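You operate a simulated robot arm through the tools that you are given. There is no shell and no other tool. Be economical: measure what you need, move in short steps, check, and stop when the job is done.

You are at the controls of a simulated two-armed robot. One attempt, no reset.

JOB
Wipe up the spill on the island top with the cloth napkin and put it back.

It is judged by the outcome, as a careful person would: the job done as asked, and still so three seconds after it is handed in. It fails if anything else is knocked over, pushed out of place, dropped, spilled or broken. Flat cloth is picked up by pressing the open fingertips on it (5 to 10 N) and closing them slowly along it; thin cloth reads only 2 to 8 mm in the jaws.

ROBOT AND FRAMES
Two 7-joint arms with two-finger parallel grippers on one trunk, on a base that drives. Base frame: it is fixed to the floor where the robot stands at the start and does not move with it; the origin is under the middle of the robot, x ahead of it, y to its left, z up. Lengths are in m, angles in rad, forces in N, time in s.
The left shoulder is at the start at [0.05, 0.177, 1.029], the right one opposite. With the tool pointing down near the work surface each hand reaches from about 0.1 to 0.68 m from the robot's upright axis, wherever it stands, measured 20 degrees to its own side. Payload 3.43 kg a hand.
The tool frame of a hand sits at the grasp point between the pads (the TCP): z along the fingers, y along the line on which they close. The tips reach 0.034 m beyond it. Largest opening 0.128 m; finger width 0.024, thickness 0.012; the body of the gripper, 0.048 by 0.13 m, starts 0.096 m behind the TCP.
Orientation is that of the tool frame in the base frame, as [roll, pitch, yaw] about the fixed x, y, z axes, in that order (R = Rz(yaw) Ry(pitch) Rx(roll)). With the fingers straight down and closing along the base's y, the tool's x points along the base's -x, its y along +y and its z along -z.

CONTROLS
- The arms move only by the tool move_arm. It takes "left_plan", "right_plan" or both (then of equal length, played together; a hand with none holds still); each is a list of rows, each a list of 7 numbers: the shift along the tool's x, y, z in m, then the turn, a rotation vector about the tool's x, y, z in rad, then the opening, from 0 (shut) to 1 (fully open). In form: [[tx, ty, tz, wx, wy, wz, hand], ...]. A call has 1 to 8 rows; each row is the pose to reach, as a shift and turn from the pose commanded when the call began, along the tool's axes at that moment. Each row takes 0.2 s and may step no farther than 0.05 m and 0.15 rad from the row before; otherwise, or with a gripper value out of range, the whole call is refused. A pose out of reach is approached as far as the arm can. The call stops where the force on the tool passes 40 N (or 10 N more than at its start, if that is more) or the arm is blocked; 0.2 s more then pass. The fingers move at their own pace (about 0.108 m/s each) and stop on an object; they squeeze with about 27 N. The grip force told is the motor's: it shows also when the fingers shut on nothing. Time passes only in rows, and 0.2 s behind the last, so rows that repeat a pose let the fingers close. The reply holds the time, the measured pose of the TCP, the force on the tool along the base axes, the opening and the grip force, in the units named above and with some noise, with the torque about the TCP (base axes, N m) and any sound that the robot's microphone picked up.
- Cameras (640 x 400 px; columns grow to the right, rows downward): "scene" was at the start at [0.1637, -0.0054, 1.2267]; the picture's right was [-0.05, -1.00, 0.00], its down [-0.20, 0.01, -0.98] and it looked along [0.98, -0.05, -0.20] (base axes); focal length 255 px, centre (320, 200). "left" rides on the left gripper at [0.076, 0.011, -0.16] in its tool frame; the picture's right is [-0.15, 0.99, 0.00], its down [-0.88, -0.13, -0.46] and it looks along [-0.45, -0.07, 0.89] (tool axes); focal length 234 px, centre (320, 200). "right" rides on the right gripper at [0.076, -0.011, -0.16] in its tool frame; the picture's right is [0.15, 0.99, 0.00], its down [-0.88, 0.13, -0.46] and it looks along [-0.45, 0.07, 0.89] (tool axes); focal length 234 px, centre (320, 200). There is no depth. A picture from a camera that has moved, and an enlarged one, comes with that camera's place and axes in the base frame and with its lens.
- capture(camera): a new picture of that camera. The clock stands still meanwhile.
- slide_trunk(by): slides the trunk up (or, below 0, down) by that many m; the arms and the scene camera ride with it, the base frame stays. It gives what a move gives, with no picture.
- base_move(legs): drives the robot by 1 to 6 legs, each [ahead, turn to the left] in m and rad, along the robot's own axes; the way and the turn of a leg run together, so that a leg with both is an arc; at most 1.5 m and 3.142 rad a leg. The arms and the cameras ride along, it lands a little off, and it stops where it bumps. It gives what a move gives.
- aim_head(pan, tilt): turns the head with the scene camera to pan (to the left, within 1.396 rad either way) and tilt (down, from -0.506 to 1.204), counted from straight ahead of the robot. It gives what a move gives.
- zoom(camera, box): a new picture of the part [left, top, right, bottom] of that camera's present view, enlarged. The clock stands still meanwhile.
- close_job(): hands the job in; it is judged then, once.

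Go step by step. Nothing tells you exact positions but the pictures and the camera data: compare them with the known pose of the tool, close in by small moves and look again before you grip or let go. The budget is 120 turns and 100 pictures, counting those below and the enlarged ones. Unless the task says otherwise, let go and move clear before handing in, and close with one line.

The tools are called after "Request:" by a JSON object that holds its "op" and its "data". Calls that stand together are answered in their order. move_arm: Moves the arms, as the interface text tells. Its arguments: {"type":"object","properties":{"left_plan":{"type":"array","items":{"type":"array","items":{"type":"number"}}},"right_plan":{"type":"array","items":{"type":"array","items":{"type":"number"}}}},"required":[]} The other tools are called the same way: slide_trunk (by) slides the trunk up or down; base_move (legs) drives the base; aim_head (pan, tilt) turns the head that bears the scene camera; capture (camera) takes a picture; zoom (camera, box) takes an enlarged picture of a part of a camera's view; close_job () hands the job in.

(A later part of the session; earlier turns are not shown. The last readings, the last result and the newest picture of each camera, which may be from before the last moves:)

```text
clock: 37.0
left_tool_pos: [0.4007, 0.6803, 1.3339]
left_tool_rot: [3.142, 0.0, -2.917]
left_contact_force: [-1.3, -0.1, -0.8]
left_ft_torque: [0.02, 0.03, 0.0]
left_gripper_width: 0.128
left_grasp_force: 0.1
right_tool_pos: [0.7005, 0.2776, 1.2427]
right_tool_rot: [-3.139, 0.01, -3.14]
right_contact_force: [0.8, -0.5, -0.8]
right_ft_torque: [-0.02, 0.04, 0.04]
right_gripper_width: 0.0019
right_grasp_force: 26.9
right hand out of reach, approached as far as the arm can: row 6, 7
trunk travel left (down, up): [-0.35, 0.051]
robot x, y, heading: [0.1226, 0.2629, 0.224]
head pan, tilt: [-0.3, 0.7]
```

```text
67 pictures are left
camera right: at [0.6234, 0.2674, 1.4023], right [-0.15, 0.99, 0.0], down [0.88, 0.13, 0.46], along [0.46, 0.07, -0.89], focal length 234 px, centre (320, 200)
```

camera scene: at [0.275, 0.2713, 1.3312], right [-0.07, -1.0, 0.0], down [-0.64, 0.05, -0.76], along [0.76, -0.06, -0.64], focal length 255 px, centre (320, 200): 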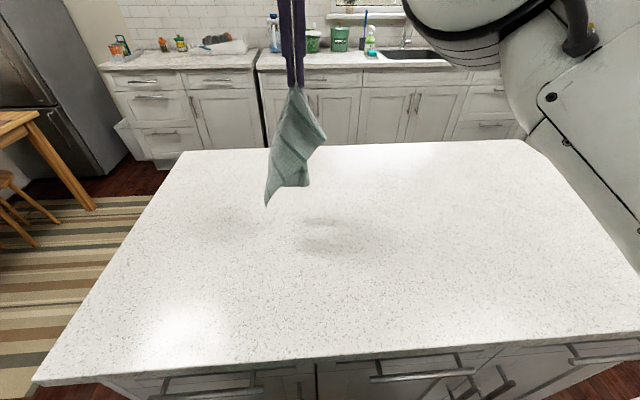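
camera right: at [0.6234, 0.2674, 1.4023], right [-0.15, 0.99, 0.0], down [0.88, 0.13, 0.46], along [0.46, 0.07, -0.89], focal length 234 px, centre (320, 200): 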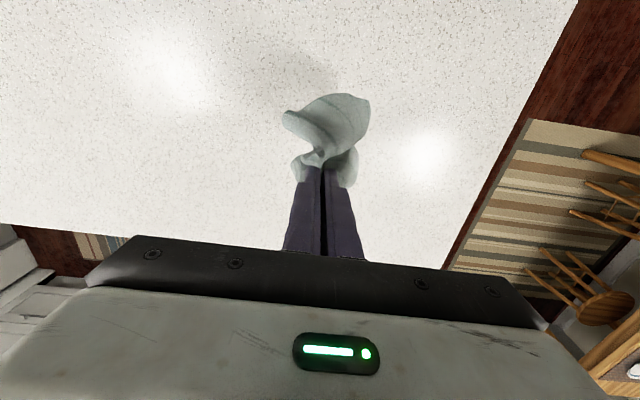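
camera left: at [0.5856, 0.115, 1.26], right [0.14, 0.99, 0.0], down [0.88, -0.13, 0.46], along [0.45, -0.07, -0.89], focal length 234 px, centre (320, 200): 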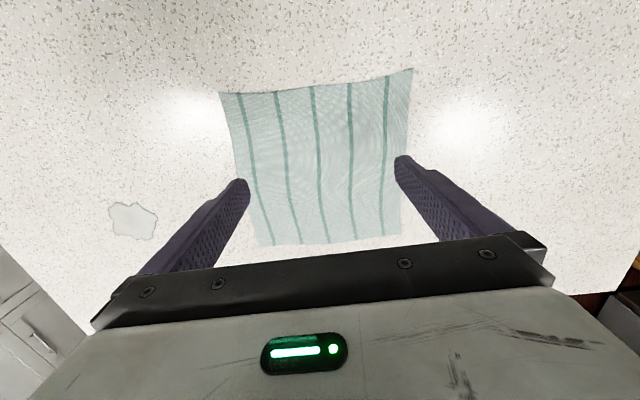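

The cloth hangs slightly gathered. I'll lay it down moving toward −y while descending, then see what needs straightening.

Request:
{"op": "move_arm", "data": {"right_plan": [[0, 0, 0.045, 0, 0, 0, 0], [-0.004, -0.02, 0.08, 0, 0, 0, 0], [-0.008, -0.045, 0.115, 0, 0, 0, 0], [-0.012, -0.08, 0.145, 0, 0, 0, 0], [-0.015, -0.115, 0.175, 0, 0, 0, 0], [-0.015, -0.15, 0.205, 0, 0, 0, 0], [-0.015, -0.185, 0.235, 0, 0, 0, 0], [-0.015, -0.22, 0.265, 0, 0, 0, 0]]}}

Request:
{"op": "capture", "data": {"camera": "scene"}}

Request:
{"op": "capture", "data": {"camera": "right"}}

```text
clock: 38.9
left_tool_pos: [0.4016, 0.6785, 1.3337]
left_tool_rot: [-3.141, 0.002, -2.917]
left_contact_force: [-0.3, -0.3, 0.4]
left_ft_torque: [0.05, 0.02, 0.0]
left_gripper_width: 0.128
left_grasp_force: 0.1
right_tool_pos: [0.7203, 0.0554, 0.9783]
right_tool_rot: [-3.138, 0.008, -3.141]
right_contact_force: [-0.5, 0.8, -0.1]
right_ft_torque: [-0.01, 0.0, 0.03]
right_gripper_width: 0.0023
right_grasp_force: 27.4
trunk travel left (down, up): [-0.35, 0.051]
robot x, y, heading: [0.123, 0.2616, 0.226]
head pan, tilt: [-0.3, 0.7]
```

```text
66 pictures are left
camera scene: at [0.2748, 0.2697, 1.3313], right [-0.07, -1.0, 0.0], down [-0.64, 0.05, -0.76], along [0.76, -0.06, -0.64], focal length 255 px, centre (320, 200)
```

scene: 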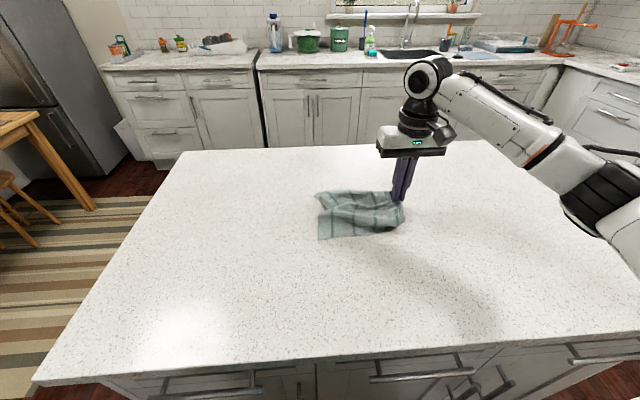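

```text
65 pictures are left
camera right: at [0.6428, 0.045, 1.1367], right [-0.15, 0.99, 0.0], down [0.88, 0.13, 0.46], along [0.46, 0.07, -0.89], focal length 234 px, centre (320, 200)
```

right: 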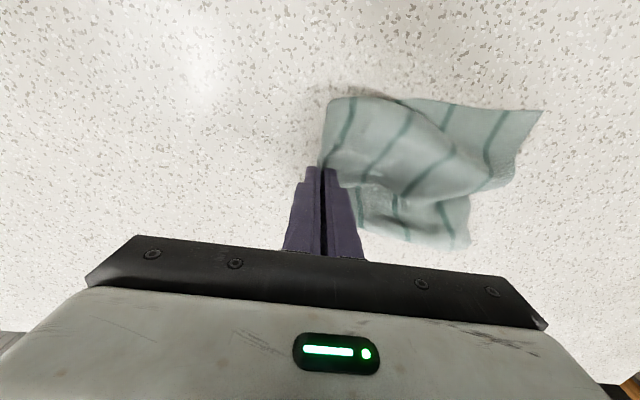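

Mostly laid out but gathered in the middle. I'll pull to the final edge position, lower, release, and look from above.

Request:
{"op": "move_arm", "data": {"right_plan": [[0, -0.01, 0.015, 0, 0, 0, 0], [0, -0.02, 0.03, 0, 0, 0, 0], [0, -0.035, 0.031, 0, 0, 0, 0], [0, -0.035, 0.031, 0, 0, 0, 0.1], [0, -0.035, 0.031, 0, 0, 0, 0.2], [0, -0.035, 0.02, 0, 0, 0, 0.3], [0, -0.035, -0.03, 0, 0, 0, 0.3], [0, -0.035, -0.08, 0, 0, 0, 0.3]]}}

Request:
{"op": "capture", "data": {"camera": "scene"}}

Request:
{"op": "capture", "data": {"camera": "right"}}

```text
clock: 40.6
left_tool_pos: [0.4003, 0.679, 1.3324]
left_tool_rot: [3.139, 0.004, -2.914]
left_contact_force: [-0.3, -0.2, -1.0]
left_ft_torque: [-0.03, 0.0, 0.0]
left_gripper_width: 0.1282
left_grasp_force: 0.1
right_tool_pos: [0.7187, 0.0212, 1.059]
right_tool_rot: [-3.137, 0.006, -3.141]
right_contact_force: [0.4, 0.3, 1.0]
right_ft_torque: [-0.04, -0.01, 0.01]
right_gripper_width: 0.0382
right_grasp_force: 0.1
trunk travel left (down, up): [-0.35, 0.051]
robot x, y, heading: [0.1212, 0.2634, 0.231]
head pan, tilt: [-0.3, 0.7]
```

```text
64 pictures are left
camera scene: at [0.2741, 0.2708, 1.3312], right [-0.07, -1.0, 0.0], down [-0.64, 0.05, -0.77], along [0.76, -0.06, -0.64], focal length 255 px, centre (320, 200)
```

scene: 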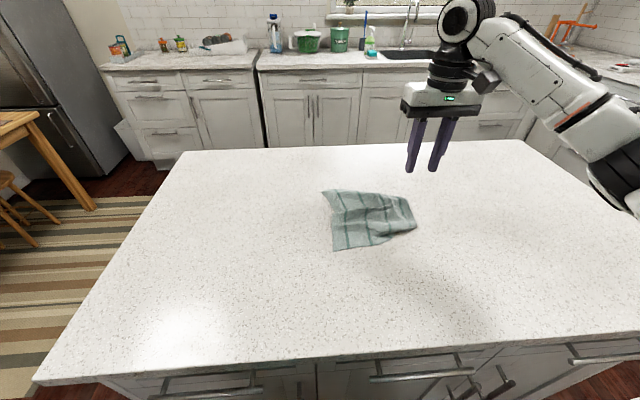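

```text
63 pictures are left
camera right: at [0.6419, 0.0111, 1.2174], right [-0.15, 0.99, 0.0], down [0.88, 0.13, 0.46], along [0.46, 0.06, -0.89], focal length 234 px, centre (320, 200)
```

right: 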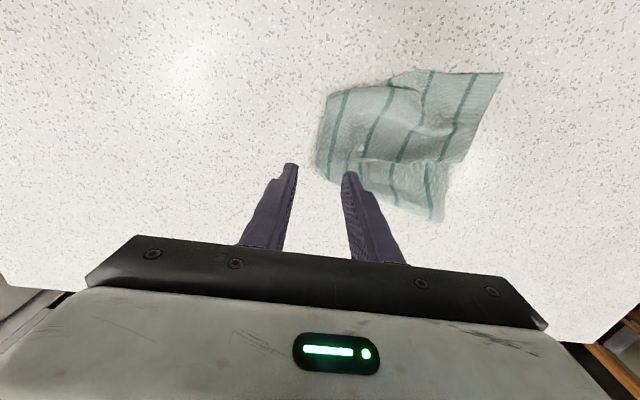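

It's in roughly the right place but bunched across x. Zooming in to plan the spreading.

Request:
{"op": "zoom", "data": {"camera": "scene", "box": [290, 170, 450, 270]}}

Request:
{"op": "zoom", "data": {"camera": "right", "box": [290, 50, 530, 230]}}

```text
4.00 times, centred on (370, 220) of scene
camera zoom: at [0.2741, 0.2708, 1.3312], right [-0.07, -1.0, 0.0], down [-0.64, 0.05, -0.77], along [0.76, -0.06, -0.64], focal length 1020 px, centre (120, 120)
```

zoom: 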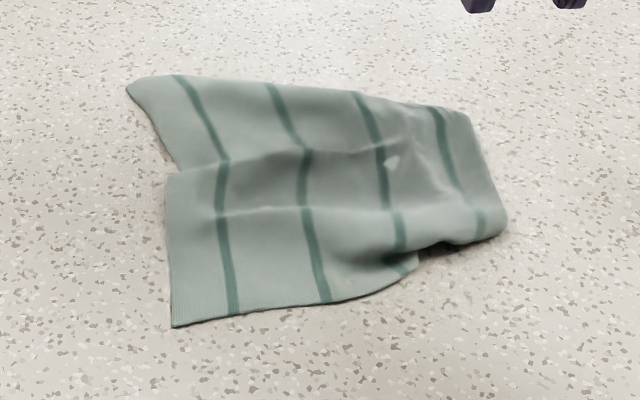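

```text
2.22 times, centred on (410, 140) of right
camera zoom: at [0.6419, 0.0111, 1.2174], right [-0.15, 0.99, 0.0], down [0.88, 0.13, 0.46], along [0.46, 0.06, -0.89], focal length 520 px, centre (120, 333)
```

zoom: 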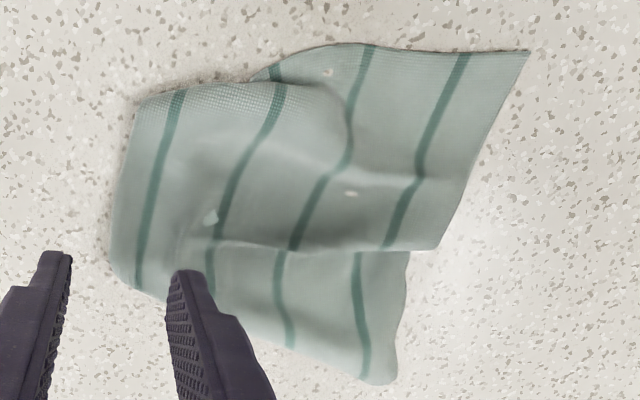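

The cloth has a pleat along y and its right side is gathered. I'll try spreading it by pressing closed fingertips on the far-right part and sliding outward.

Request:
{"op": "base_move", "data": {"legs": [[0.04, 0]]}}

Request:
{"op": "move_arm", "data": {"right_plan": [[0.01, 0.01, 0.0, 0, 0, 0, 0], [0.01, 0.015, 0.045, 0, 0, 0, 0], [0.01, 0.015, 0.085, 0, 0, 0, 0], [0.01, 0.015, 0.105, 0, 0, 0, 0], [0.01, 0.015, 0.108, 0, 0, 0, 0]]}}

Request:
{"op": "capture", "data": {"camera": "right"}}

```text
clock: 41.5
left_tool_pos: [0.4405, 0.6872, 1.331]
left_tool_rot: [-3.142, 0.0, -2.916]
left_contact_force: [-1.2, 0.7, -0.2]
left_ft_torque: [0.01, 0.09, 0.0]
left_gripper_width: 0.1281
left_grasp_force: 0.1
right_tool_pos: [0.7593, 0.0295, 1.0576]
right_tool_rot: [-3.139, 0.006, -3.14]
right_contact_force: [0.8, 0.7, -0.8]
right_ft_torque: [-0.01, 0.01, 0.03]
right_gripper_width: 0.0386
right_grasp_force: 0.1
trunk travel left (down, up): [-0.35, 0.051]
robot x, y, heading: [0.1596, 0.272, 0.221]
head pan, tilt: [-0.3, 0.7]
```

```text
clock: 42.7
left_tool_pos: [0.4394, 0.6889, 1.333]
left_tool_rot: [-3.14, 0.003, -2.916]
left_contact_force: [0.0, 0.5, 0.4]
left_ft_torque: [0.01, -0.05, -0.02]
left_gripper_width: 0.128
left_grasp_force: 0.1
right_tool_pos: [0.7494, 0.0445, 0.9476]
right_tool_rot: [-3.139, 0.01, -3.141]
right_contact_force: [0.3, 0.5, 0.1]
right_ft_torque: [-0.01, -0.01, 0.02]
right_gripper_width: 0.0
right_grasp_force: 27.0
trunk travel left (down, up): [-0.35, 0.051]
robot x, y, heading: [0.159, 0.274, 0.222]
head pan, tilt: [-0.3, 0.7]
```

```text
60 pictures are left
camera right: at [0.6721, 0.0337, 1.1076], right [-0.15, 0.99, 0.0], down [0.88, 0.13, 0.46], along [0.46, 0.06, -0.89], focal length 234 px, centre (320, 200)
```

right: 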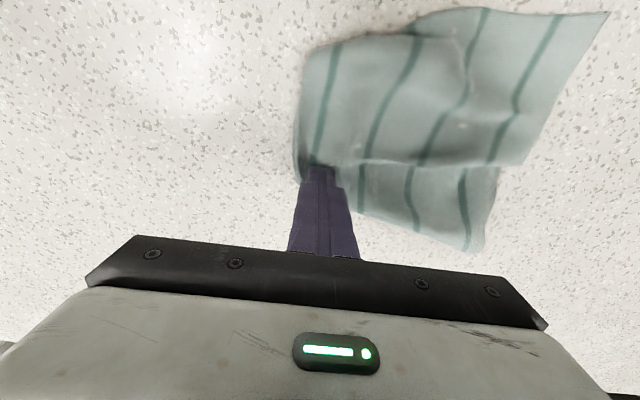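

Fingertips are over the far-right end of the cloth. I'll press lightly and slide toward +x, −y.

Request:
{"op": "move_arm", "data": {"right_plan": [[0, 0, 0.005, 0, 0, 0, 0], [-0.015, -0.005, 0.005, 0, 0, 0, 0], [-0.03, -0.01, 0.005, 0, 0, 0, 0], [-0.045, -0.015, 0.005, 0, 0, 0, 0], [-0.06, -0.02, 0.005, 0, 0, 0, 0], [-0.075, -0.025, 0.005, 0, 0, 0, 0]]}}

Request:
{"op": "capture", "data": {"camera": "right"}}

Request:
{"op": "zoom", "data": {"camera": "scene", "box": [290, 150, 450, 250]}}

```text
clock: 44.1
left_tool_pos: [0.4397, 0.6886, 1.3334]
left_tool_rot: [-3.14, 0.003, -2.916]
left_contact_force: [-0.5, 0.5, 0.1]
left_ft_torque: [-0.01, -0.04, 0.02]
left_gripper_width: 0.1279
left_grasp_force: 0.0
right_tool_pos: [0.824, 0.0187, 0.946]
right_tool_rot: [-3.139, 0.008, 3.141]
right_contact_force: [-3.2, 0.0, 9.3]
right_ft_torque: [0.1, 0.12, 0.03]
right_gripper_width: 0.0001
right_grasp_force: 27.8
trunk travel left (down, up): [-0.35, 0.051]
robot x, y, heading: [0.1575, 0.2701, 0.226]
head pan, tilt: [-0.3, 0.7]
```

```text
59 pictures are left
camera right: at [0.746, 0.0087, 1.1049], right [-0.15, 0.99, 0.0], down [0.88, 0.13, 0.46], along [0.46, 0.06, -0.89], focal length 234 px, centre (320, 200)
```

right: 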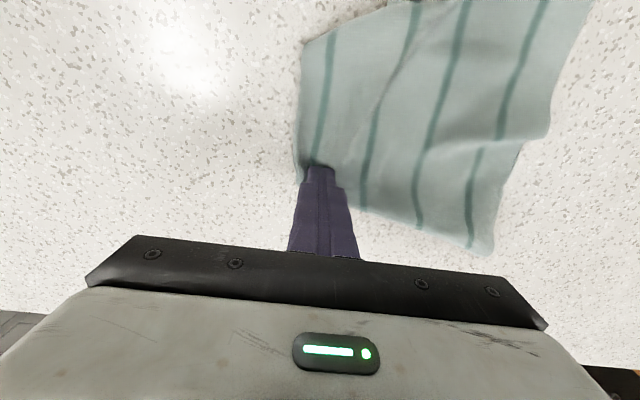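

```text
4.00 times, centred on (370, 200) of scene
camera zoom: at [0.3118, 0.28, 1.3314], right [-0.07, -1.0, 0.0], down [-0.64, 0.05, -0.77], along [0.76, -0.06, -0.64], focal length 1020 px, centre (120, 200)
```

zoom: 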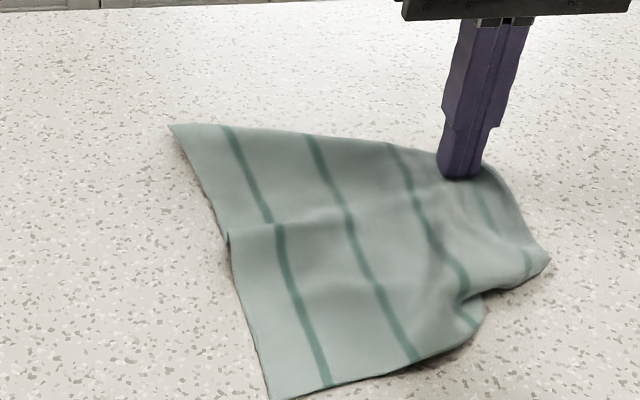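

That opened the pleat nicely. Now the same for the near-right part: press near (0.745, 0.015) and slide toward −x.

Request:
{"op": "move_arm", "data": {"right_plan": [[0, 0, -0.03, 0, 0, 0, 0], [0.04, 0, -0.03, 0, 0, 0, 0], [0.08, 0.002, -0.03, 0, 0, 0, 0], [0.08, 0.002, -0.01, 0, 0, 0, 0], [0.08, 0.002, 0.0, 0, 0, 0, 0]]}}

Request:
{"op": "capture", "data": {"camera": "right"}}

```text
clock: 45.3
left_tool_pos: [0.4393, 0.6885, 1.3333]
left_tool_rot: [-3.14, 0.005, -2.916]
left_contact_force: [-0.3, 0.3, 0.4]
left_ft_torque: [0.01, 0.01, 0.02]
left_gripper_width: 0.1278
left_grasp_force: 0.1
right_tool_pos: [0.7441, 0.0225, 0.9459]
right_tool_rot: [-3.14, 0.014, 3.14]
right_contact_force: [-0.3, -0.1, 9.9]
right_ft_torque: [0.06, 0.09, 0.05]
right_gripper_width: 0.0
right_grasp_force: 27.3
trunk travel left (down, up): [-0.35, 0.051]
robot x, y, heading: [0.1589, 0.2664, 0.225]
head pan, tilt: [-0.3, 0.7]
```

```text
57 pictures are left
camera right: at [0.6657, 0.0115, 1.1041], right [-0.15, 0.99, 0.0], down [0.87, 0.13, 0.47], along [0.46, 0.06, -0.88], focal length 234 px, centre (320, 200)
```

right: 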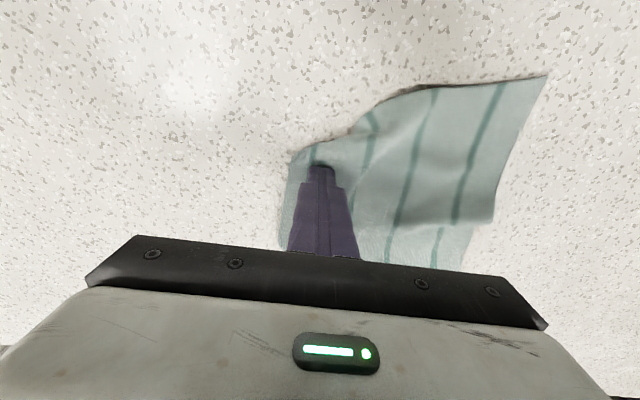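

Well placed on the near-right corner. Sliding it toward −x and slightly −y.

Request:
{"op": "move_arm", "data": {"right_plan": [[0.018, -0.003, 0, 0, 0, 0, 0], [0.036, -0.006, 0, 0, 0, 0, 0], [0.054, -0.009, 0, 0, 0, 0, 0], [0.072, -0.012, 0, 0, 0, 0, 0], [0.09, -0.015, 0, 0, 0, 0, 0], [0.108, -0.018, 0, 0, 0, 0, 0], [0.12, -0.02, 0, 0, 0, 0, 0]]}}

Request:
{"op": "capture", "data": {"camera": "right"}}

Request:
{"op": "zoom", "data": {"camera": "scene", "box": [290, 150, 450, 250]}}

```text
clock: 46.9
left_tool_pos: [0.4384, 0.688, 1.3325]
left_tool_rot: [3.142, 0.003, -2.918]
left_contact_force: [0.1, -0.2, 0.2]
left_ft_torque: [-0.03, 0.02, 0.01]
left_gripper_width: 0.1279
left_grasp_force: 0.0
right_tool_pos: [0.6241, 0.0025, 0.9458]
right_tool_rot: [-3.139, 0.011, 3.14]
right_contact_force: [3.8, -0.3, 21.6]
right_ft_torque: [0.13, 0.06, -0.02]
right_gripper_width: 0.0
right_grasp_force: 27.2
trunk travel left (down, up): [-0.35, 0.051]
robot x, y, heading: [0.1588, 0.2684, 0.224]
head pan, tilt: [-0.3, 0.7]
```

```text
56 pictures are left
camera right: at [0.5466, -0.008, 1.104], right [-0.15, 0.99, -0.01], down [0.88, 0.13, 0.46], along [0.46, 0.06, -0.89], focal length 234 px, centre (320, 200)
```

right: 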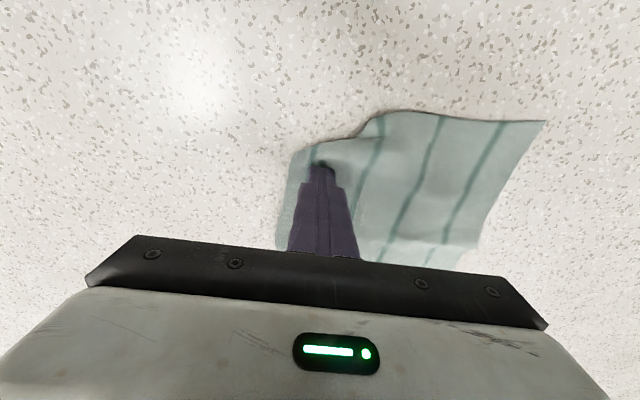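

```text
4.00 times, centred on (370, 200) of scene
camera zoom: at [0.312, 0.2802, 1.3315], right [-0.07, -1.0, 0.0], down [-0.64, 0.05, -0.77], along [0.76, -0.06, -0.64], focal length 1020 px, centre (120, 200)
```

zoom: 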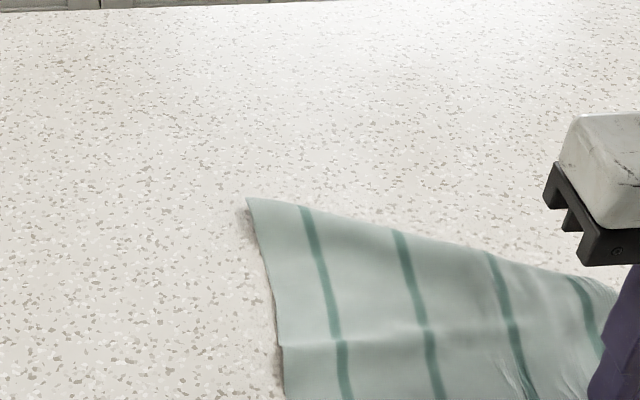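

The whole cloth slid along. I'll lift and see its state from above.

Request:
{"op": "move_arm", "data": {"right_plan": [[0, 0, -0.045, 0, 0, 0, 0], [0, -0.045, -0.09, 0, 0, 0, 0], [0.0, -0.08, -0.12, 0, 0, 0, 0], [0, -0.12, -0.15, 0, 0, 0, 0]]}}

Request:
{"op": "capture", "data": {"camera": "scene"}}

Request:
{"op": "zoom", "data": {"camera": "scene", "box": [310, 180, 510, 305]}}

```text
refused: row 2 steps farther than a row can; nothing moved
```

```text
54 pictures are left
camera scene: at [0.312, 0.2802, 1.3315], right [-0.07, -1.0, 0.0], down [-0.64, 0.05, -0.77], along [0.76, -0.06, -0.64], focal length 255 px, centre (320, 200)
```

scene: 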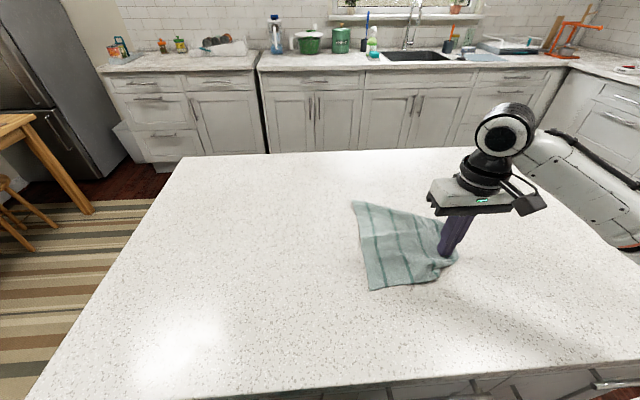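

```text
3.20 times, centred on (410, 242) of scene
camera zoom: at [0.312, 0.2802, 1.3315], right [-0.07, -1.0, 0.0], down [-0.64, 0.05, -0.77], along [0.76, -0.06, -0.64], focal length 816 px, centre (32, 64)
```

zoom: 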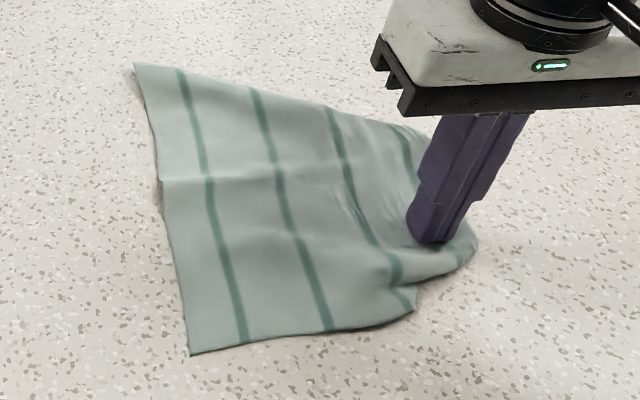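

The left half is flat now; the right edge is still folded under. I'll pinch the fold line at the right edge, lift it so the tucked flap drops, and lay it outward.

Request:
{"op": "move_arm", "data": {"right_plan": [[0, 0, -0.03, 0, 0, 0, 0.1], [-0.02, -0.008, -0.03, 0, 0, 0, 0.33], [-0.036, -0.0145, -0.03, 0, 0, 0, 0.33], [-0.036, -0.0145, -0.014, 0, 0, 0, 0.33], [-0.036, -0.0145, -0.006, 0, 0, 0, 0.33]]}}

Request:
{"op": "capture", "data": {"camera": "right"}}

```text
clock: 48.1
left_tool_pos: [0.4398, 0.6875, 1.3336]
left_tool_rot: [3.141, 0.002, -2.917]
left_contact_force: [-0.2, -0.2, -0.7]
left_ft_torque: [-0.02, -0.01, -0.04]
left_gripper_width: 0.1279
left_grasp_force: 0.0
right_tool_pos: [0.6605, -0.0137, 0.9507]
right_tool_rot: [-3.138, 0.008, 3.14]
right_contact_force: [0.1, -0.3, -0.5]
right_ft_torque: [0.0, 0.01, 0.03]
right_gripper_width: 0.042
right_grasp_force: 0.1
trunk travel left (down, up): [-0.35, 0.051]
robot x, y, heading: [0.1593, 0.2716, 0.226]
head pan, tilt: [-0.3, 0.7]
```

```text
52 pictures are left
camera right: at [0.5829, -0.024, 1.1095], right [-0.15, 0.99, 0.0], down [0.88, 0.13, 0.46], along [0.46, 0.06, -0.89], focal length 234 px, centre (320, 200)
```

right: 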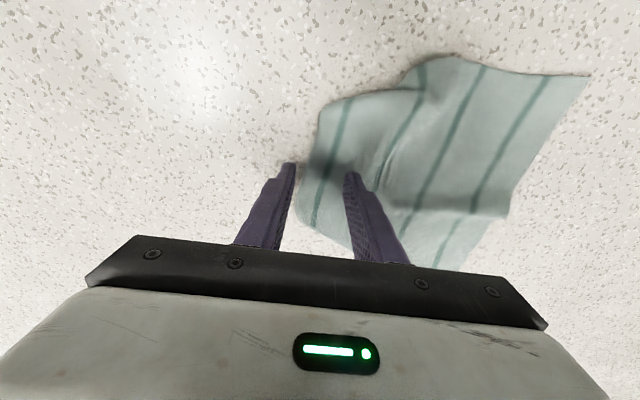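

The fold line lies between the fingers. Lower to light contact and close slowly.

Request:
{"op": "move_arm", "data": {"right_plan": [[0, 0.002, 0.005, 0, 0, 0, 0.33], [0, 0.002, 0.007, 0, 0, 0, 0.27], [0, 0.002, 0.007, 0, 0, 0, 0.21], [0, 0.002, 0.007, 0, 0, 0, 0.15], [0, 0.002, 0.007, 0, 0, 0, 0.08], [0, 0.002, 0.007, 0, 0, 0, 0.0], [0, 0.002, 0.007, 0, 0, 0, 0.0]]}}

Request:
{"op": "move_arm", "data": {"right_plan": [[0, 0, -0.03, 0, 0, 0, 0], [0, 0, -0.06, 0, 0, 0, 0], [0, 0, -0.09, 0, 0, 0, 0]]}}

Request:
{"op": "capture", "data": {"camera": "right"}}

Request:
{"op": "zoom", "data": {"camera": "scene", "box": [310, 150, 510, 275]}}

```text
clock: 49.7
left_tool_pos: [0.439, 0.6892, 1.3339]
left_tool_rot: [-3.141, 0.003, -2.916]
left_contact_force: [0.7, -0.3, -0.1]
left_ft_torque: [0.0, -0.04, 0.01]
left_gripper_width: 0.1279
left_grasp_force: 0.0
right_tool_pos: [0.6604, -0.0079, 0.9447]
right_tool_rot: [-3.141, 0.01, 3.141]
right_contact_force: [0.3, 3.5, 16.6]
right_ft_torque: [0.13, 0.02, -0.01]
right_gripper_width: 0.0025
right_grasp_force: 27.0
trunk travel left (down, up): [-0.35, 0.051]
robot x, y, heading: [0.1586, 0.2747, 0.228]
head pan, tilt: [-0.3, 0.7]
```

```text
clock: 50.5
left_tool_pos: [0.4384, 0.6872, 1.3335]
left_tool_rot: [3.14, 0.003, -2.918]
left_contact_force: [-0.6, 0.8, -0.4]
left_ft_torque: [-0.03, -0.03, -0.01]
left_gripper_width: 0.1278
left_grasp_force: 0.0
right_tool_pos: [0.6593, -0.0087, 1.035]
right_tool_rot: [-3.137, 0.007, 3.141]
right_contact_force: [0.3, -0.5, 0.0]
right_ft_torque: [0.01, 0.01, 0.0]
right_gripper_width: 0.0023
right_grasp_force: 27.5
trunk travel left (down, up): [-0.35, 0.051]
robot x, y, heading: [0.1622, 0.2696, 0.227]
head pan, tilt: [-0.3, 0.7]
```

```text
51 pictures are left
camera right: at [0.5828, -0.0201, 1.1932], right [-0.15, 0.99, 0.0], down [0.88, 0.13, 0.46], along [0.46, 0.06, -0.89], focal length 234 px, centre (320, 200)
```

right: 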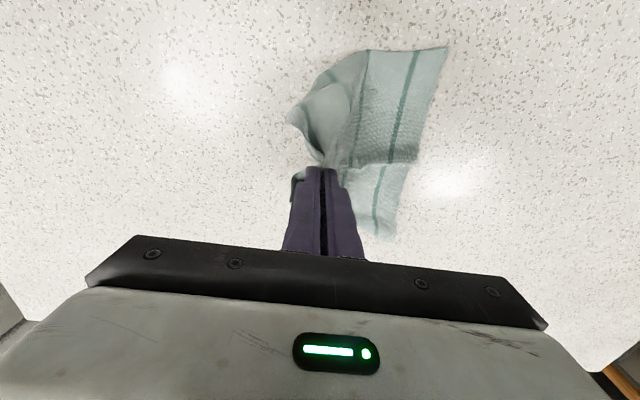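

```text
3.20 times, centred on (410, 212) of scene
camera zoom: at [0.313, 0.2796, 1.3312], right [-0.07, -1.0, 0.0], down [-0.64, 0.05, -0.77], along [0.76, -0.06, -0.64], focal length 816 px, centre (32, 160)
```

zoom: 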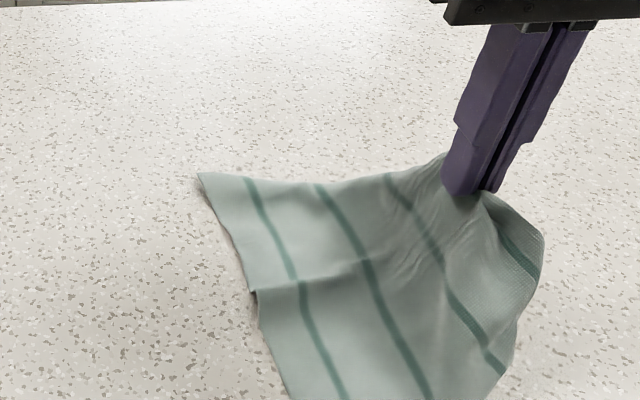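

The flap is hanging free. I'll lower while moving +y so it lays outward, then release.

Request:
{"op": "move_arm", "data": {"right_plan": [[0, -0.005, 0.03, 0, 0, 0, 0], [0, 0.015, 0.05, 0, 0, 0, 0], [0, 0.035, 0.068, 0, 0, 0, 0], [0, 0.055, 0.084, 0, 0, 0, 0], [0, 0.055, 0.086, 0, 0, 0, 0.12], [0, 0.055, 0.086, 0, 0, 0, 0.25], [0, 0.055, 0.06, 0, 0, 0, 0.3], [0, 0.055, 0.02, 0, 0, 0, 0.3]]}}

Request:
{"op": "move_arm", "data": {"right_plan": [[0, 0, -0.04, 0, 0, 0, 0.2], [0, -0.04, -0.06, 0, 0, 0, 0.1], [0, -0.08, -0.07, 0, 0, 0, 0]]}}

Request:
{"op": "capture", "data": {"camera": "right"}}

Request:
{"op": "zoom", "data": {"camera": "scene", "box": [310, 180, 510, 305]}}

```text
clock: 52.3
left_tool_pos: [0.44, 0.6881, 1.3324]
left_tool_rot: [3.14, 0.001, -2.915]
left_contact_force: [0.0, -0.3, -0.1]
left_ft_torque: [0.0, -0.04, 0.0]
left_gripper_width: 0.1279
left_grasp_force: 0.1
right_tool_pos: [0.6605, 0.0433, 1.0143]
right_tool_rot: [-3.138, 0.008, -3.141]
right_contact_force: [0.6, 0.2, 0.0]
right_ft_torque: [-0.03, -0.03, -0.03]
right_gripper_width: 0.0386
right_grasp_force: 0.0
trunk travel left (down, up): [-0.35, 0.051]
robot x, y, heading: [0.1591, 0.271, 0.222]
head pan, tilt: [-0.3, 0.7]
```

```text
clock: 53.1
left_tool_pos: [0.4395, 0.6887, 1.3343]
left_tool_rot: [-3.141, 0.0, -2.916]
left_contact_force: [-0.5, -1.8, -0.3]
left_ft_torque: [-0.02, -0.02, 0.03]
left_gripper_width: 0.128
left_grasp_force: 0.1
right_tool_pos: [0.6594, -0.0352, 1.0871]
right_tool_rot: [-3.141, 0.006, -3.139]
right_contact_force: [-0.4, -0.2, -0.4]
right_ft_torque: [-0.01, 0.03, -0.02]
right_gripper_width: 0.0
right_grasp_force: 26.3
trunk travel left (down, up): [-0.35, 0.051]
robot x, y, heading: [0.1612, 0.2726, 0.228]
head pan, tilt: [-0.3, 0.7]
```

```text
49 pictures are left
camera right: at [0.5822, -0.0458, 1.2449], right [-0.15, 0.99, 0.0], down [0.88, 0.13, 0.46], along [0.46, 0.07, -0.89], focal length 234 px, centre (320, 200)
```

right: 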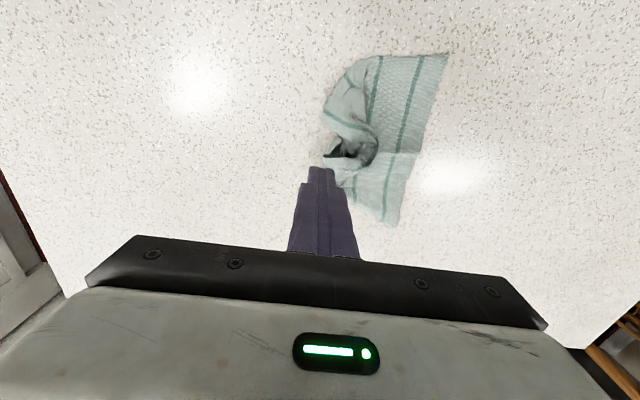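

```text
3.20 times, centred on (410, 242) of scene
camera zoom: at [0.3129, 0.2791, 1.3312], right [-0.07, -1.0, 0.0], down [-0.64, 0.05, -0.77], along [0.76, -0.06, -0.64], focal length 816 px, centre (32, 64)
```

zoom: 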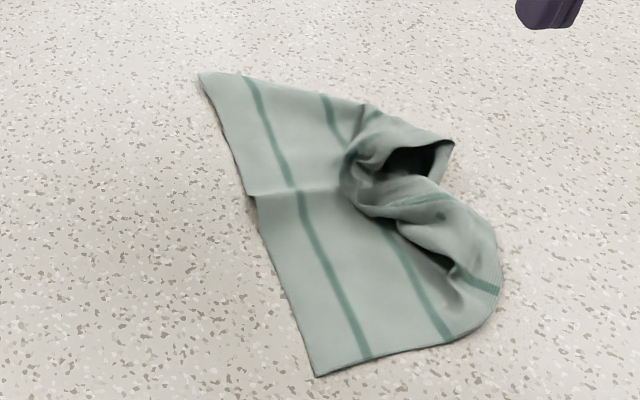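

The flap is out but bunched, and the cloth has drifted toward −y. Press-and-slide works well here, so I'll press on the flat left part and slide it +y and +x back toward home.

Request:
{"op": "move_arm", "data": {"right_plan": [[0, 0.04, 0.02, 0, 0, 0, 0], [-0.004, 0.08, 0.045, 0, 0, 0, 0], [-0.006, 0.112, 0.08, 0, 0, 0, 0], [-0.006, 0.112, 0.115, 0, 0, 0, 0], [-0.006, 0.112, 0.136, 0, 0, 0, 0], [-0.006, 0.112, 0.143, 0, 0, 0, 0]]}}

Request:
{"op": "capture", "data": {"camera": "right"}}

```text
clock: 54.5
left_tool_pos: [0.4384, 0.6878, 1.3337]
left_tool_rot: [3.141, 0.004, -2.917]
left_contact_force: [0.6, -0.4, 0.3]
left_ft_torque: [0.02, -0.02, -0.01]
left_gripper_width: 0.1281
left_grasp_force: 0.0
right_tool_pos: [0.6674, 0.076, 0.9457]
right_tool_rot: [3.14, 0.018, 3.138]
right_contact_force: [0.5, -3.2, 26.1]
right_ft_torque: [-0.14, 0.22, 0.04]
right_gripper_width: 0.0
right_grasp_force: 26.8
trunk travel left (down, up): [-0.35, 0.051]
robot x, y, heading: [0.1614, 0.2694, 0.226]
head pan, tilt: [-0.3, 0.7]
```

```text
47 pictures are left
camera right: at [0.5882, 0.0652, 1.1027], right [-0.14, 0.99, 0.0], down [0.87, 0.13, 0.47], along [0.47, 0.06, -0.88], focal length 234 px, centre (320, 200)
```

right: 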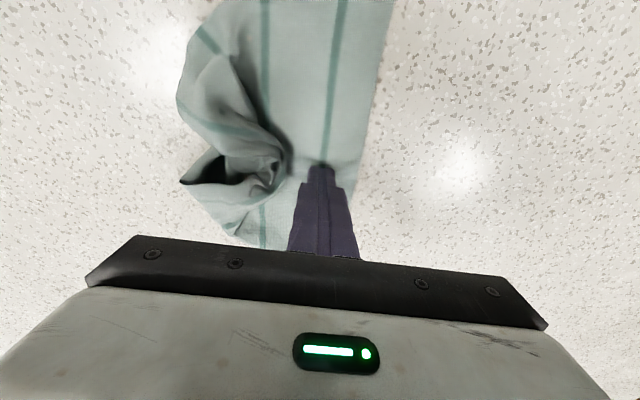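

Good spot near the left edge; I'll ease the force and slide it to +y, +x.

Request:
{"op": "move_arm", "data": {"right_plan": [[0, 0, -0.004, 0, 0, 0, 0], [-0.006, 0.02, -0.004, 0, 0, 0, 0], [-0.013, 0.04, -0.004, 0, 0, 0, 0], [-0.021, 0.06, -0.004, 0, 0, 0, 0], [-0.029, 0.08, -0.004, 0, 0, 0, 0], [-0.038, 0.1, -0.004, 0, 0, 0, 0], [-0.046, 0.12, -0.004, 0, 0, 0, 0], [-0.05, 0.135, -0.004, 0, 0, 0, 0]]}}

Request:
{"op": "capture", "data": {"camera": "right"}}

Request:
{"op": "zoom", "data": {"camera": "scene", "box": [270, 160, 470, 285]}}

```text
clock: 56.3
left_tool_pos: [0.4387, 0.6873, 1.3333]
left_tool_rot: [-3.14, 0.005, -2.916]
left_contact_force: [0.9, 0.4, 0.8]
left_ft_torque: [0.01, -0.01, -0.02]
left_gripper_width: 0.128
left_grasp_force: 0.0
right_tool_pos: [0.7165, 0.2129, 0.9455]
right_tool_rot: [-3.139, 0.007, 3.14]
right_contact_force: [-0.5, -1.0, 7.1]
right_ft_torque: [-0.02, 0.14, 0.0]
right_gripper_width: 0.0
right_grasp_force: 27.0
trunk travel left (down, up): [-0.35, 0.051]
robot x, y, heading: [0.1604, 0.27, 0.221]
head pan, tilt: [-0.3, 0.7]
```

```text
46 pictures are left
camera right: at [0.6375, 0.2019, 1.1035], right [-0.15, 0.99, 0.0], down [0.88, 0.13, 0.46], along [0.46, 0.06, -0.89], focal length 234 px, centre (320, 200)
```

right: 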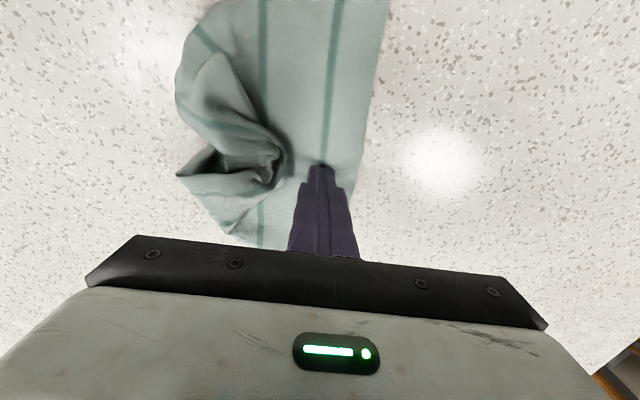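

```text
3.20 times, centred on (370, 222) of scene
camera zoom: at [0.3124, 0.2795, 1.3312], right [-0.07, -1.0, 0.0], down [-0.64, 0.05, -0.77], along [0.76, -0.06, -0.64], focal length 816 px, centre (160, 128)
```

zoom: 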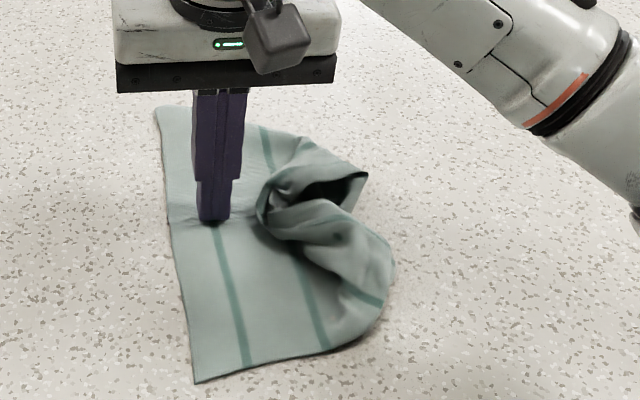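

The left edge is back home. Now I'll look closely at the bunch to choose where to pull.

Request:
{"op": "move_arm", "data": {"right_plan": [[0, 0, -0.04, 0, 0, 0, 0], [0, -0.02, -0.08, 0, 0, 0, 0], [0.02, -0.06, -0.1, 0, 0, 0, 0.2], [0.04, -0.1, -0.11, 0, 0, 0, 0.33]]}}

Request:
{"op": "zoom", "data": {"camera": "right", "box": [200, 40, 520, 240]}}

Request:
{"op": "zoom", "data": {"camera": "scene", "box": [270, 160, 470, 285]}}

```text
clock: 57.3
left_tool_pos: [0.4386, 0.6864, 1.3343]
left_tool_rot: [3.141, 0.004, -2.916]
left_contact_force: [0.5, 0.0, 0.2]
left_ft_torque: [0.04, -0.02, 0.04]
left_gripper_width: 0.1279
left_grasp_force: 0.0
right_tool_pos: [0.6755, 0.1107, 1.054]
right_tool_rot: [-3.138, 0.008, -3.14]
right_contact_force: [0.4, 0.2, 0.5]
right_ft_torque: [-0.02, -0.03, -0.02]
right_gripper_width: 0.0422
right_grasp_force: 0.1
trunk travel left (down, up): [-0.35, 0.051]
robot x, y, heading: [0.1614, 0.2728, 0.227]
head pan, tilt: [-0.3, 0.7]
```

```text
2.00 times, centred on (360, 140) of right
camera zoom: at [0.597, 0.0991, 1.2128], right [-0.15, 0.99, 0.0], down [0.88, 0.13, 0.46], along [0.46, 0.06, -0.89], focal length 468 px, centre (240, 320)
```

zoom: 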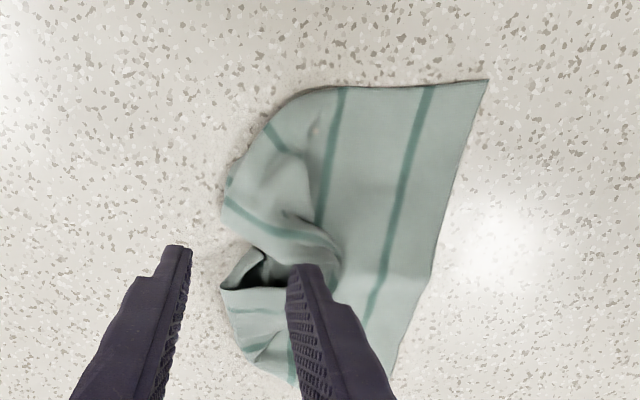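

```text
3.20 times, centred on (370, 222) of scene
camera zoom: at [0.3129, 0.2785, 1.3313], right [-0.07, -1.0, 0.0], down [-0.64, 0.05, -0.77], along [0.76, -0.06, -0.64], focal length 816 px, centre (160, 128)
```

zoom: 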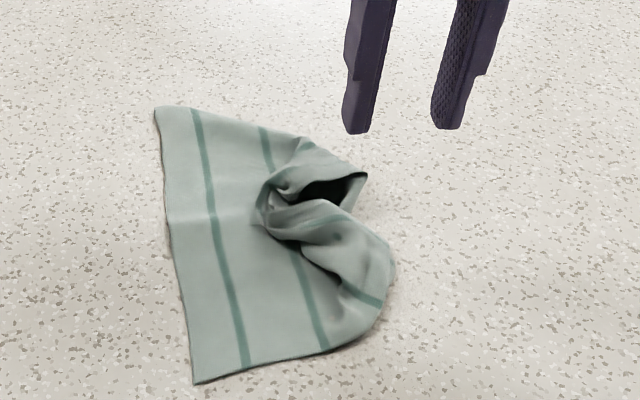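

The far-right corner pokes out at about (0.725, 0.10). I'll press on it with closed fingertips and slide it outward to +x, −y.

Request:
{"op": "move_arm", "data": {"right_plan": [[-0.03, 0.002, 0.0, 0, 0, 0, 0.1], [-0.053, 0.002, 0.03, 0, 0, 0, 0], [-0.053, 0.002, 0.07, 0, 0, 0, 0], [-0.053, 0.002, 0.1, 0, 0, 0, 0], [-0.053, 0.002, 0.106, 0, 0, 0, 0]]}}

Request:
{"op": "capture", "data": {"camera": "right"}}

```text
clock: 58.5
left_tool_pos: [0.4388, 0.6875, 1.3321]
left_tool_rot: [3.14, 0.001, -2.915]
left_contact_force: [0.3, -0.1, 0.4]
left_ft_torque: [0.01, 0.01, 0.0]
left_gripper_width: 0.1279
left_grasp_force: 0.2
right_tool_pos: [0.7293, 0.114, 0.9495]
right_tool_rot: [-3.139, 0.009, 3.141]
right_contact_force: [0.0, 0.1, 0.2]
right_ft_torque: [0.01, 0.0, 0.02]
right_gripper_width: 0.0
right_grasp_force: 27.2
trunk travel left (down, up): [-0.35, 0.051]
robot x, y, heading: [0.1648, 0.2755, 0.226]
head pan, tilt: [-0.3, 0.7]
```

```text
42 pictures are left
camera right: at [0.652, 0.1033, 1.1078], right [-0.15, 0.99, 0.0], down [0.88, 0.13, 0.46], along [0.46, 0.06, -0.89], focal length 234 px, centre (320, 200)
```

right: 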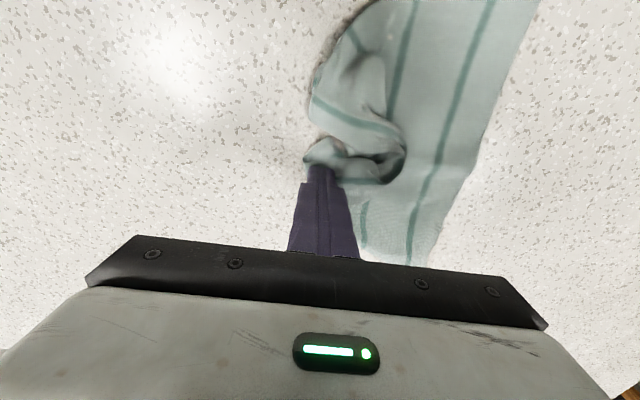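

The tips landed just beyond the corner. Lift, shift 1.3 cm nearer, then press and slide.

Request:
{"op": "move_arm", "data": {"right_plan": [[0, 0, -0.035, 0, 0, 0, 0], [0.014, 0.003, -0.035, 0, 0, 0, 0], [0.014, 0.003, 0.0, 0, 0, 0, 0], [0.014, 0.003, 0.006, 0, 0, 0, 0], [0.009, -0.015, 0.006, 0, 0, 0, 0], [-0.002, -0.035, 0.006, 0, 0, 0, 0], [-0.015, -0.055, 0.006, 0, 0, 0, 0]]}}

Request:
{"op": "capture", "data": {"camera": "right"}}

```text
clock: 60.1
left_tool_pos: [0.4377, 0.6885, 1.3334]
left_tool_rot: [-3.141, 0.004, -2.915]
left_contact_force: [0.2, 0.1, -0.3]
left_ft_torque: [0.01, 0.01, -0.02]
left_gripper_width: 0.128
left_grasp_force: 0.1
right_tool_pos: [0.7412, 0.0591, 0.9458]
right_tool_rot: [-3.14, 0.012, 3.141]
right_contact_force: [-1.9, 3.9, 21.6]
right_ft_torque: [0.21, 0.11, 0.02]
right_gripper_width: 0.0001
right_grasp_force: 26.7
trunk travel left (down, up): [-0.35, 0.051]
robot x, y, heading: [0.1622, 0.2681, 0.224]
head pan, tilt: [-0.3, 0.7]
```

```text
41 pictures are left
camera right: at [0.6632, 0.0481, 1.104], right [-0.15, 0.99, 0.0], down [0.87, 0.13, 0.47], along [0.46, 0.07, -0.88], focal length 234 px, centre (320, 200)
```

right: 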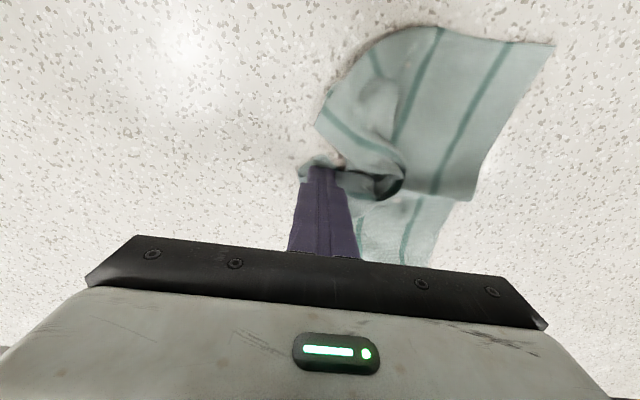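

The corner is coming out. I'll continue at reduced force toward (0.83, −0.02).

Request:
{"op": "move_arm", "data": {"right_plan": [[-0.01, -0.015, -0.003, 0, 0, 0, 0], [-0.024, -0.029, -0.003, 0, 0, 0, 0], [-0.038, -0.043, -0.003, 0, 0, 0, 0], [-0.052, -0.056, -0.003, 0, 0, 0, 0], [-0.066, -0.068, -0.003, 0, 0, 0, 0], [-0.08, -0.078, -0.003, 0, 0, 0, 0]]}}

Request:
{"op": "capture", "data": {"camera": "right"}}

Request:
{"op": "zoom", "data": {"camera": "scene", "box": [270, 160, 470, 285]}}

```text
clock: 61.5
left_tool_pos: [0.4397, 0.6868, 1.3328]
left_tool_rot: [-3.141, 0.002, -2.916]
left_contact_force: [-0.4, 0.8, 0.1]
left_ft_torque: [-0.01, 0.01, -0.01]
left_gripper_width: 0.1279
left_grasp_force: 0.0
right_tool_pos: [0.8237, -0.0184, 0.9483]
right_tool_rot: [-3.137, 0.006, 3.141]
right_contact_force: [0.4, 0.5, 0.5]
right_ft_torque: [0.01, 0.0, 0.03]
right_gripper_width: 0.0
right_grasp_force: 27.0
trunk travel left (down, up): [-0.35, 0.051]
robot x, y, heading: [0.1596, 0.2737, 0.228]
head pan, tilt: [-0.3, 0.7]
```

```text
40 pictures are left
camera right: at [0.7471, -0.0299, 1.1054], right [-0.15, 0.99, 0.0], down [0.88, 0.13, 0.46], along [0.46, 0.06, -0.89], focal length 234 px, centre (320, 200)
```

right: 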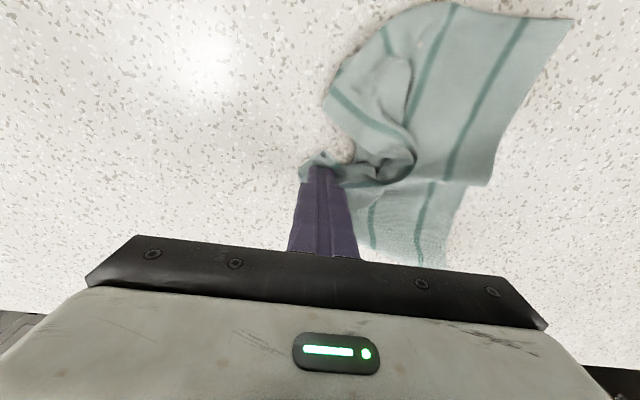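

```text
3.20 times, centred on (370, 222) of scene
camera zoom: at [0.3134, 0.2795, 1.3311], right [-0.07, -1.0, 0.0], down [-0.64, 0.05, -0.76], along [0.76, -0.06, -0.64], focal length 816 px, centre (160, 128)
```

zoom: 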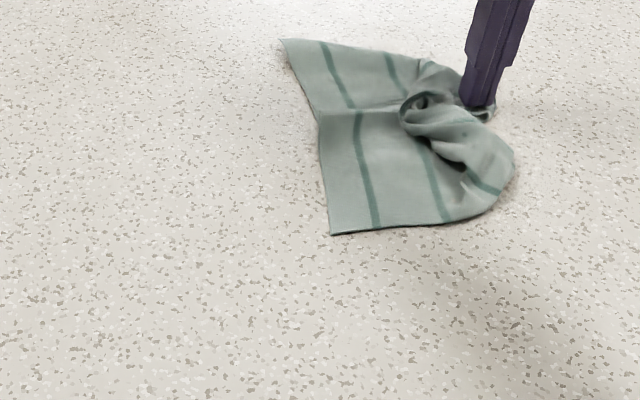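

Without an anchor the whole cloth follows. I'll slide it back toward me first, then reposition so the left hand can hold the left side while the right hand spreads the right side.

Request:
{"op": "move_arm", "data": {"right_plan": [[0, 0, -0.045, 0, 0, 0, 0], [0.015, 0.04, -0.05, 0, 0, 0, 0], [0.03, 0.08, -0.05, 0, 0, 0, 0], [0.044, 0.108, -0.03, 0, 0, 0, 0], [0.044, 0.108, 0.0, 0, 0, 0, 0], [0.044, 0.108, 0.004, 0, 0, 0, 0]]}}

Request:
{"op": "move_arm", "data": {"right_plan": [[0.02, 0.008, 0, 0, 0, 0, 0], [0.04, 0.016, 0, 0, 0, 0, 0], [0.06, 0.024, 0, 0, 0, 0, 0], [0.08, 0.032, 0, 0, 0, 0, 0], [0.1, 0.04, 0, 0, 0, 0, 0], [0.12, 0.045, 0, 0, 0, 0, 0], [0.12, 0.045, -0.045, 0, 0, 0, 0], [0.12, 0.01, -0.08, 0, 0, 0, 0]]}}

Request:
{"op": "capture", "data": {"camera": "scene"}}

```text
clock: 62.9
left_tool_pos: [0.4381, 0.6887, 1.3341]
left_tool_rot: [-3.141, 0.005, -2.916]
left_contact_force: [0.8, -0.7, -0.2]
left_ft_torque: [0.04, 0.0, 0.0]
left_gripper_width: 0.128
left_grasp_force: 0.1
right_tool_pos: [0.7802, 0.0887, 0.945]
right_tool_rot: [-3.14, 0.014, 3.139]
right_contact_force: [-0.1, -1.1, 11.9]
right_ft_torque: [-0.03, 0.15, 0.02]
right_gripper_width: 0.0
right_grasp_force: 26.4
trunk travel left (down, up): [-0.35, 0.051]
robot x, y, heading: [0.1603, 0.2705, 0.22]
head pan, tilt: [-0.3, 0.7]
```

```text
clock: 64.7
left_tool_pos: [0.4383, 0.6863, 1.3343]
left_tool_rot: [3.14, 0.003, -2.917]
left_contact_force: [0.1, -0.8, 0.0]
left_ft_torque: [0.01, 0.03, 0.03]
left_gripper_width: 0.1279
left_grasp_force: 0.1
right_tool_pos: [0.6607, 0.0954, 1.0216]
right_tool_rot: [-3.138, 0.005, 3.141]
right_contact_force: [-0.3, -0.2, 0.6]
right_ft_torque: [0.03, 0.01, 0.01]
right_gripper_width: 0.0001
right_grasp_force: 27.8
trunk travel left (down, up): [-0.35, 0.051]
robot x, y, heading: [0.1584, 0.2716, 0.224]
head pan, tilt: [-0.3, 0.7]
```

```text
38 pictures are left
camera scene: at [0.3129, 0.2783, 1.3311], right [-0.07, -1.0, 0.0], down [-0.64, 0.05, -0.77], along [0.76, -0.06, -0.64], focal length 255 px, centre (320, 200)
```

scene: 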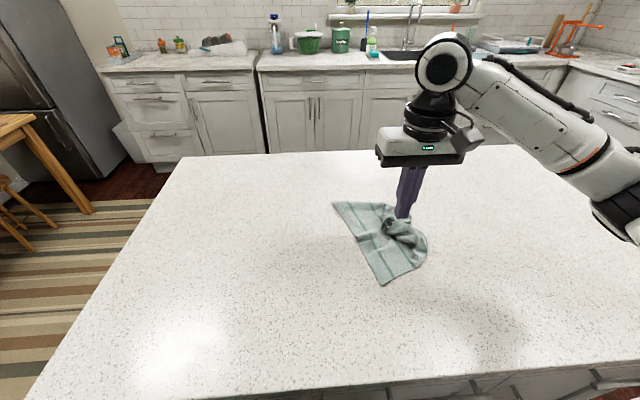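

Now I'll reposition the base in front of the cloth, facing straight, so both hands can work on it.

Request:
{"op": "base_move", "data": {"legs": [[-0.3, 0], [0, -0.785], [0.194, 0], [0, 0.56], [0.1, 0]]}}

Request:
{"op": "aim_head", "data": {"pan": 0, "tilt": 0.8}}

Request:
{"op": "capture", "data": {"camera": "scene"}}

```text
clock: 72.3
left_tool_pos: [0.5029, 0.4431, 1.3326]
left_tool_rot: [-3.14, 0.002, 3.141]
left_contact_force: [0.0, 0.3, 0.6]
left_ft_torque: [0.01, 0.05, 0.0]
left_gripper_width: 0.1282
left_grasp_force: 0.1
right_tool_pos: [0.5864, -0.1817, 1.0224]
right_tool_rot: [-3.141, 0.007, 2.917]
right_contact_force: [-0.2, 0.2, -0.4]
right_ft_torque: [-0.02, 0.02, 0.03]
right_gripper_width: 0.0
right_grasp_force: 27.5
trunk travel left (down, up): [-0.35, 0.051]
robot x, y, heading: [0.1374, 0.0998, 0.0]
head pan, tilt: [-0.3, 0.7]
```

```text
clock: 73.1
left_tool_pos: [0.5015, 0.4433, 1.3326]
left_tool_rot: [3.14, 0.002, -3.141]
left_contact_force: [0.3, 0.3, -0.3]
left_ft_torque: [0.0, 0.0, -0.02]
left_gripper_width: 0.1279
left_grasp_force: 0.2
right_tool_pos: [0.5863, -0.1822, 1.0227]
right_tool_rot: [-3.14, 0.008, 2.916]
right_contact_force: [0.5, -0.5, 0.0]
right_ft_torque: [0.01, -0.03, 0.02]
right_gripper_width: 0.0001
right_grasp_force: 27.4
trunk travel left (down, up): [-0.35, 0.051]
robot x, y, heading: [0.1348, 0.1012, 0.003]
head pan, tilt: [0.0, 0.799]
```

```text
37 pictures are left
camera scene: at [0.2872, 0.0985, 1.323], right [0.0, -1.0, 0.0], down [-0.72, 0.0, -0.7], along [0.7, 0.0, -0.72], focal length 255 px, centre (320, 200)
```

scene: 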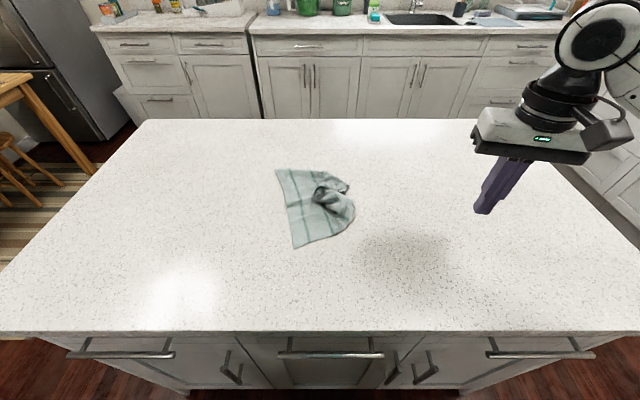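

Well positioned. Zooming on the cloth.

Request:
{"op": "zoom", "data": {"camera": "scene", "box": [256, 155, 384, 260]}}

```text
3.81 times, centred on (320, 208) of scene
camera zoom: at [0.2872, 0.0985, 1.323], right [0.0, -1.0, 0.0], down [-0.72, 0.0, -0.7], along [0.7, 0.0, -0.72], focal length 971 px, centre (320, 171)
```

zoom: 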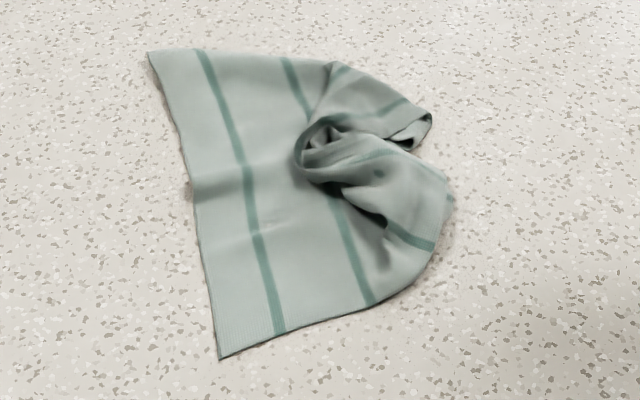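

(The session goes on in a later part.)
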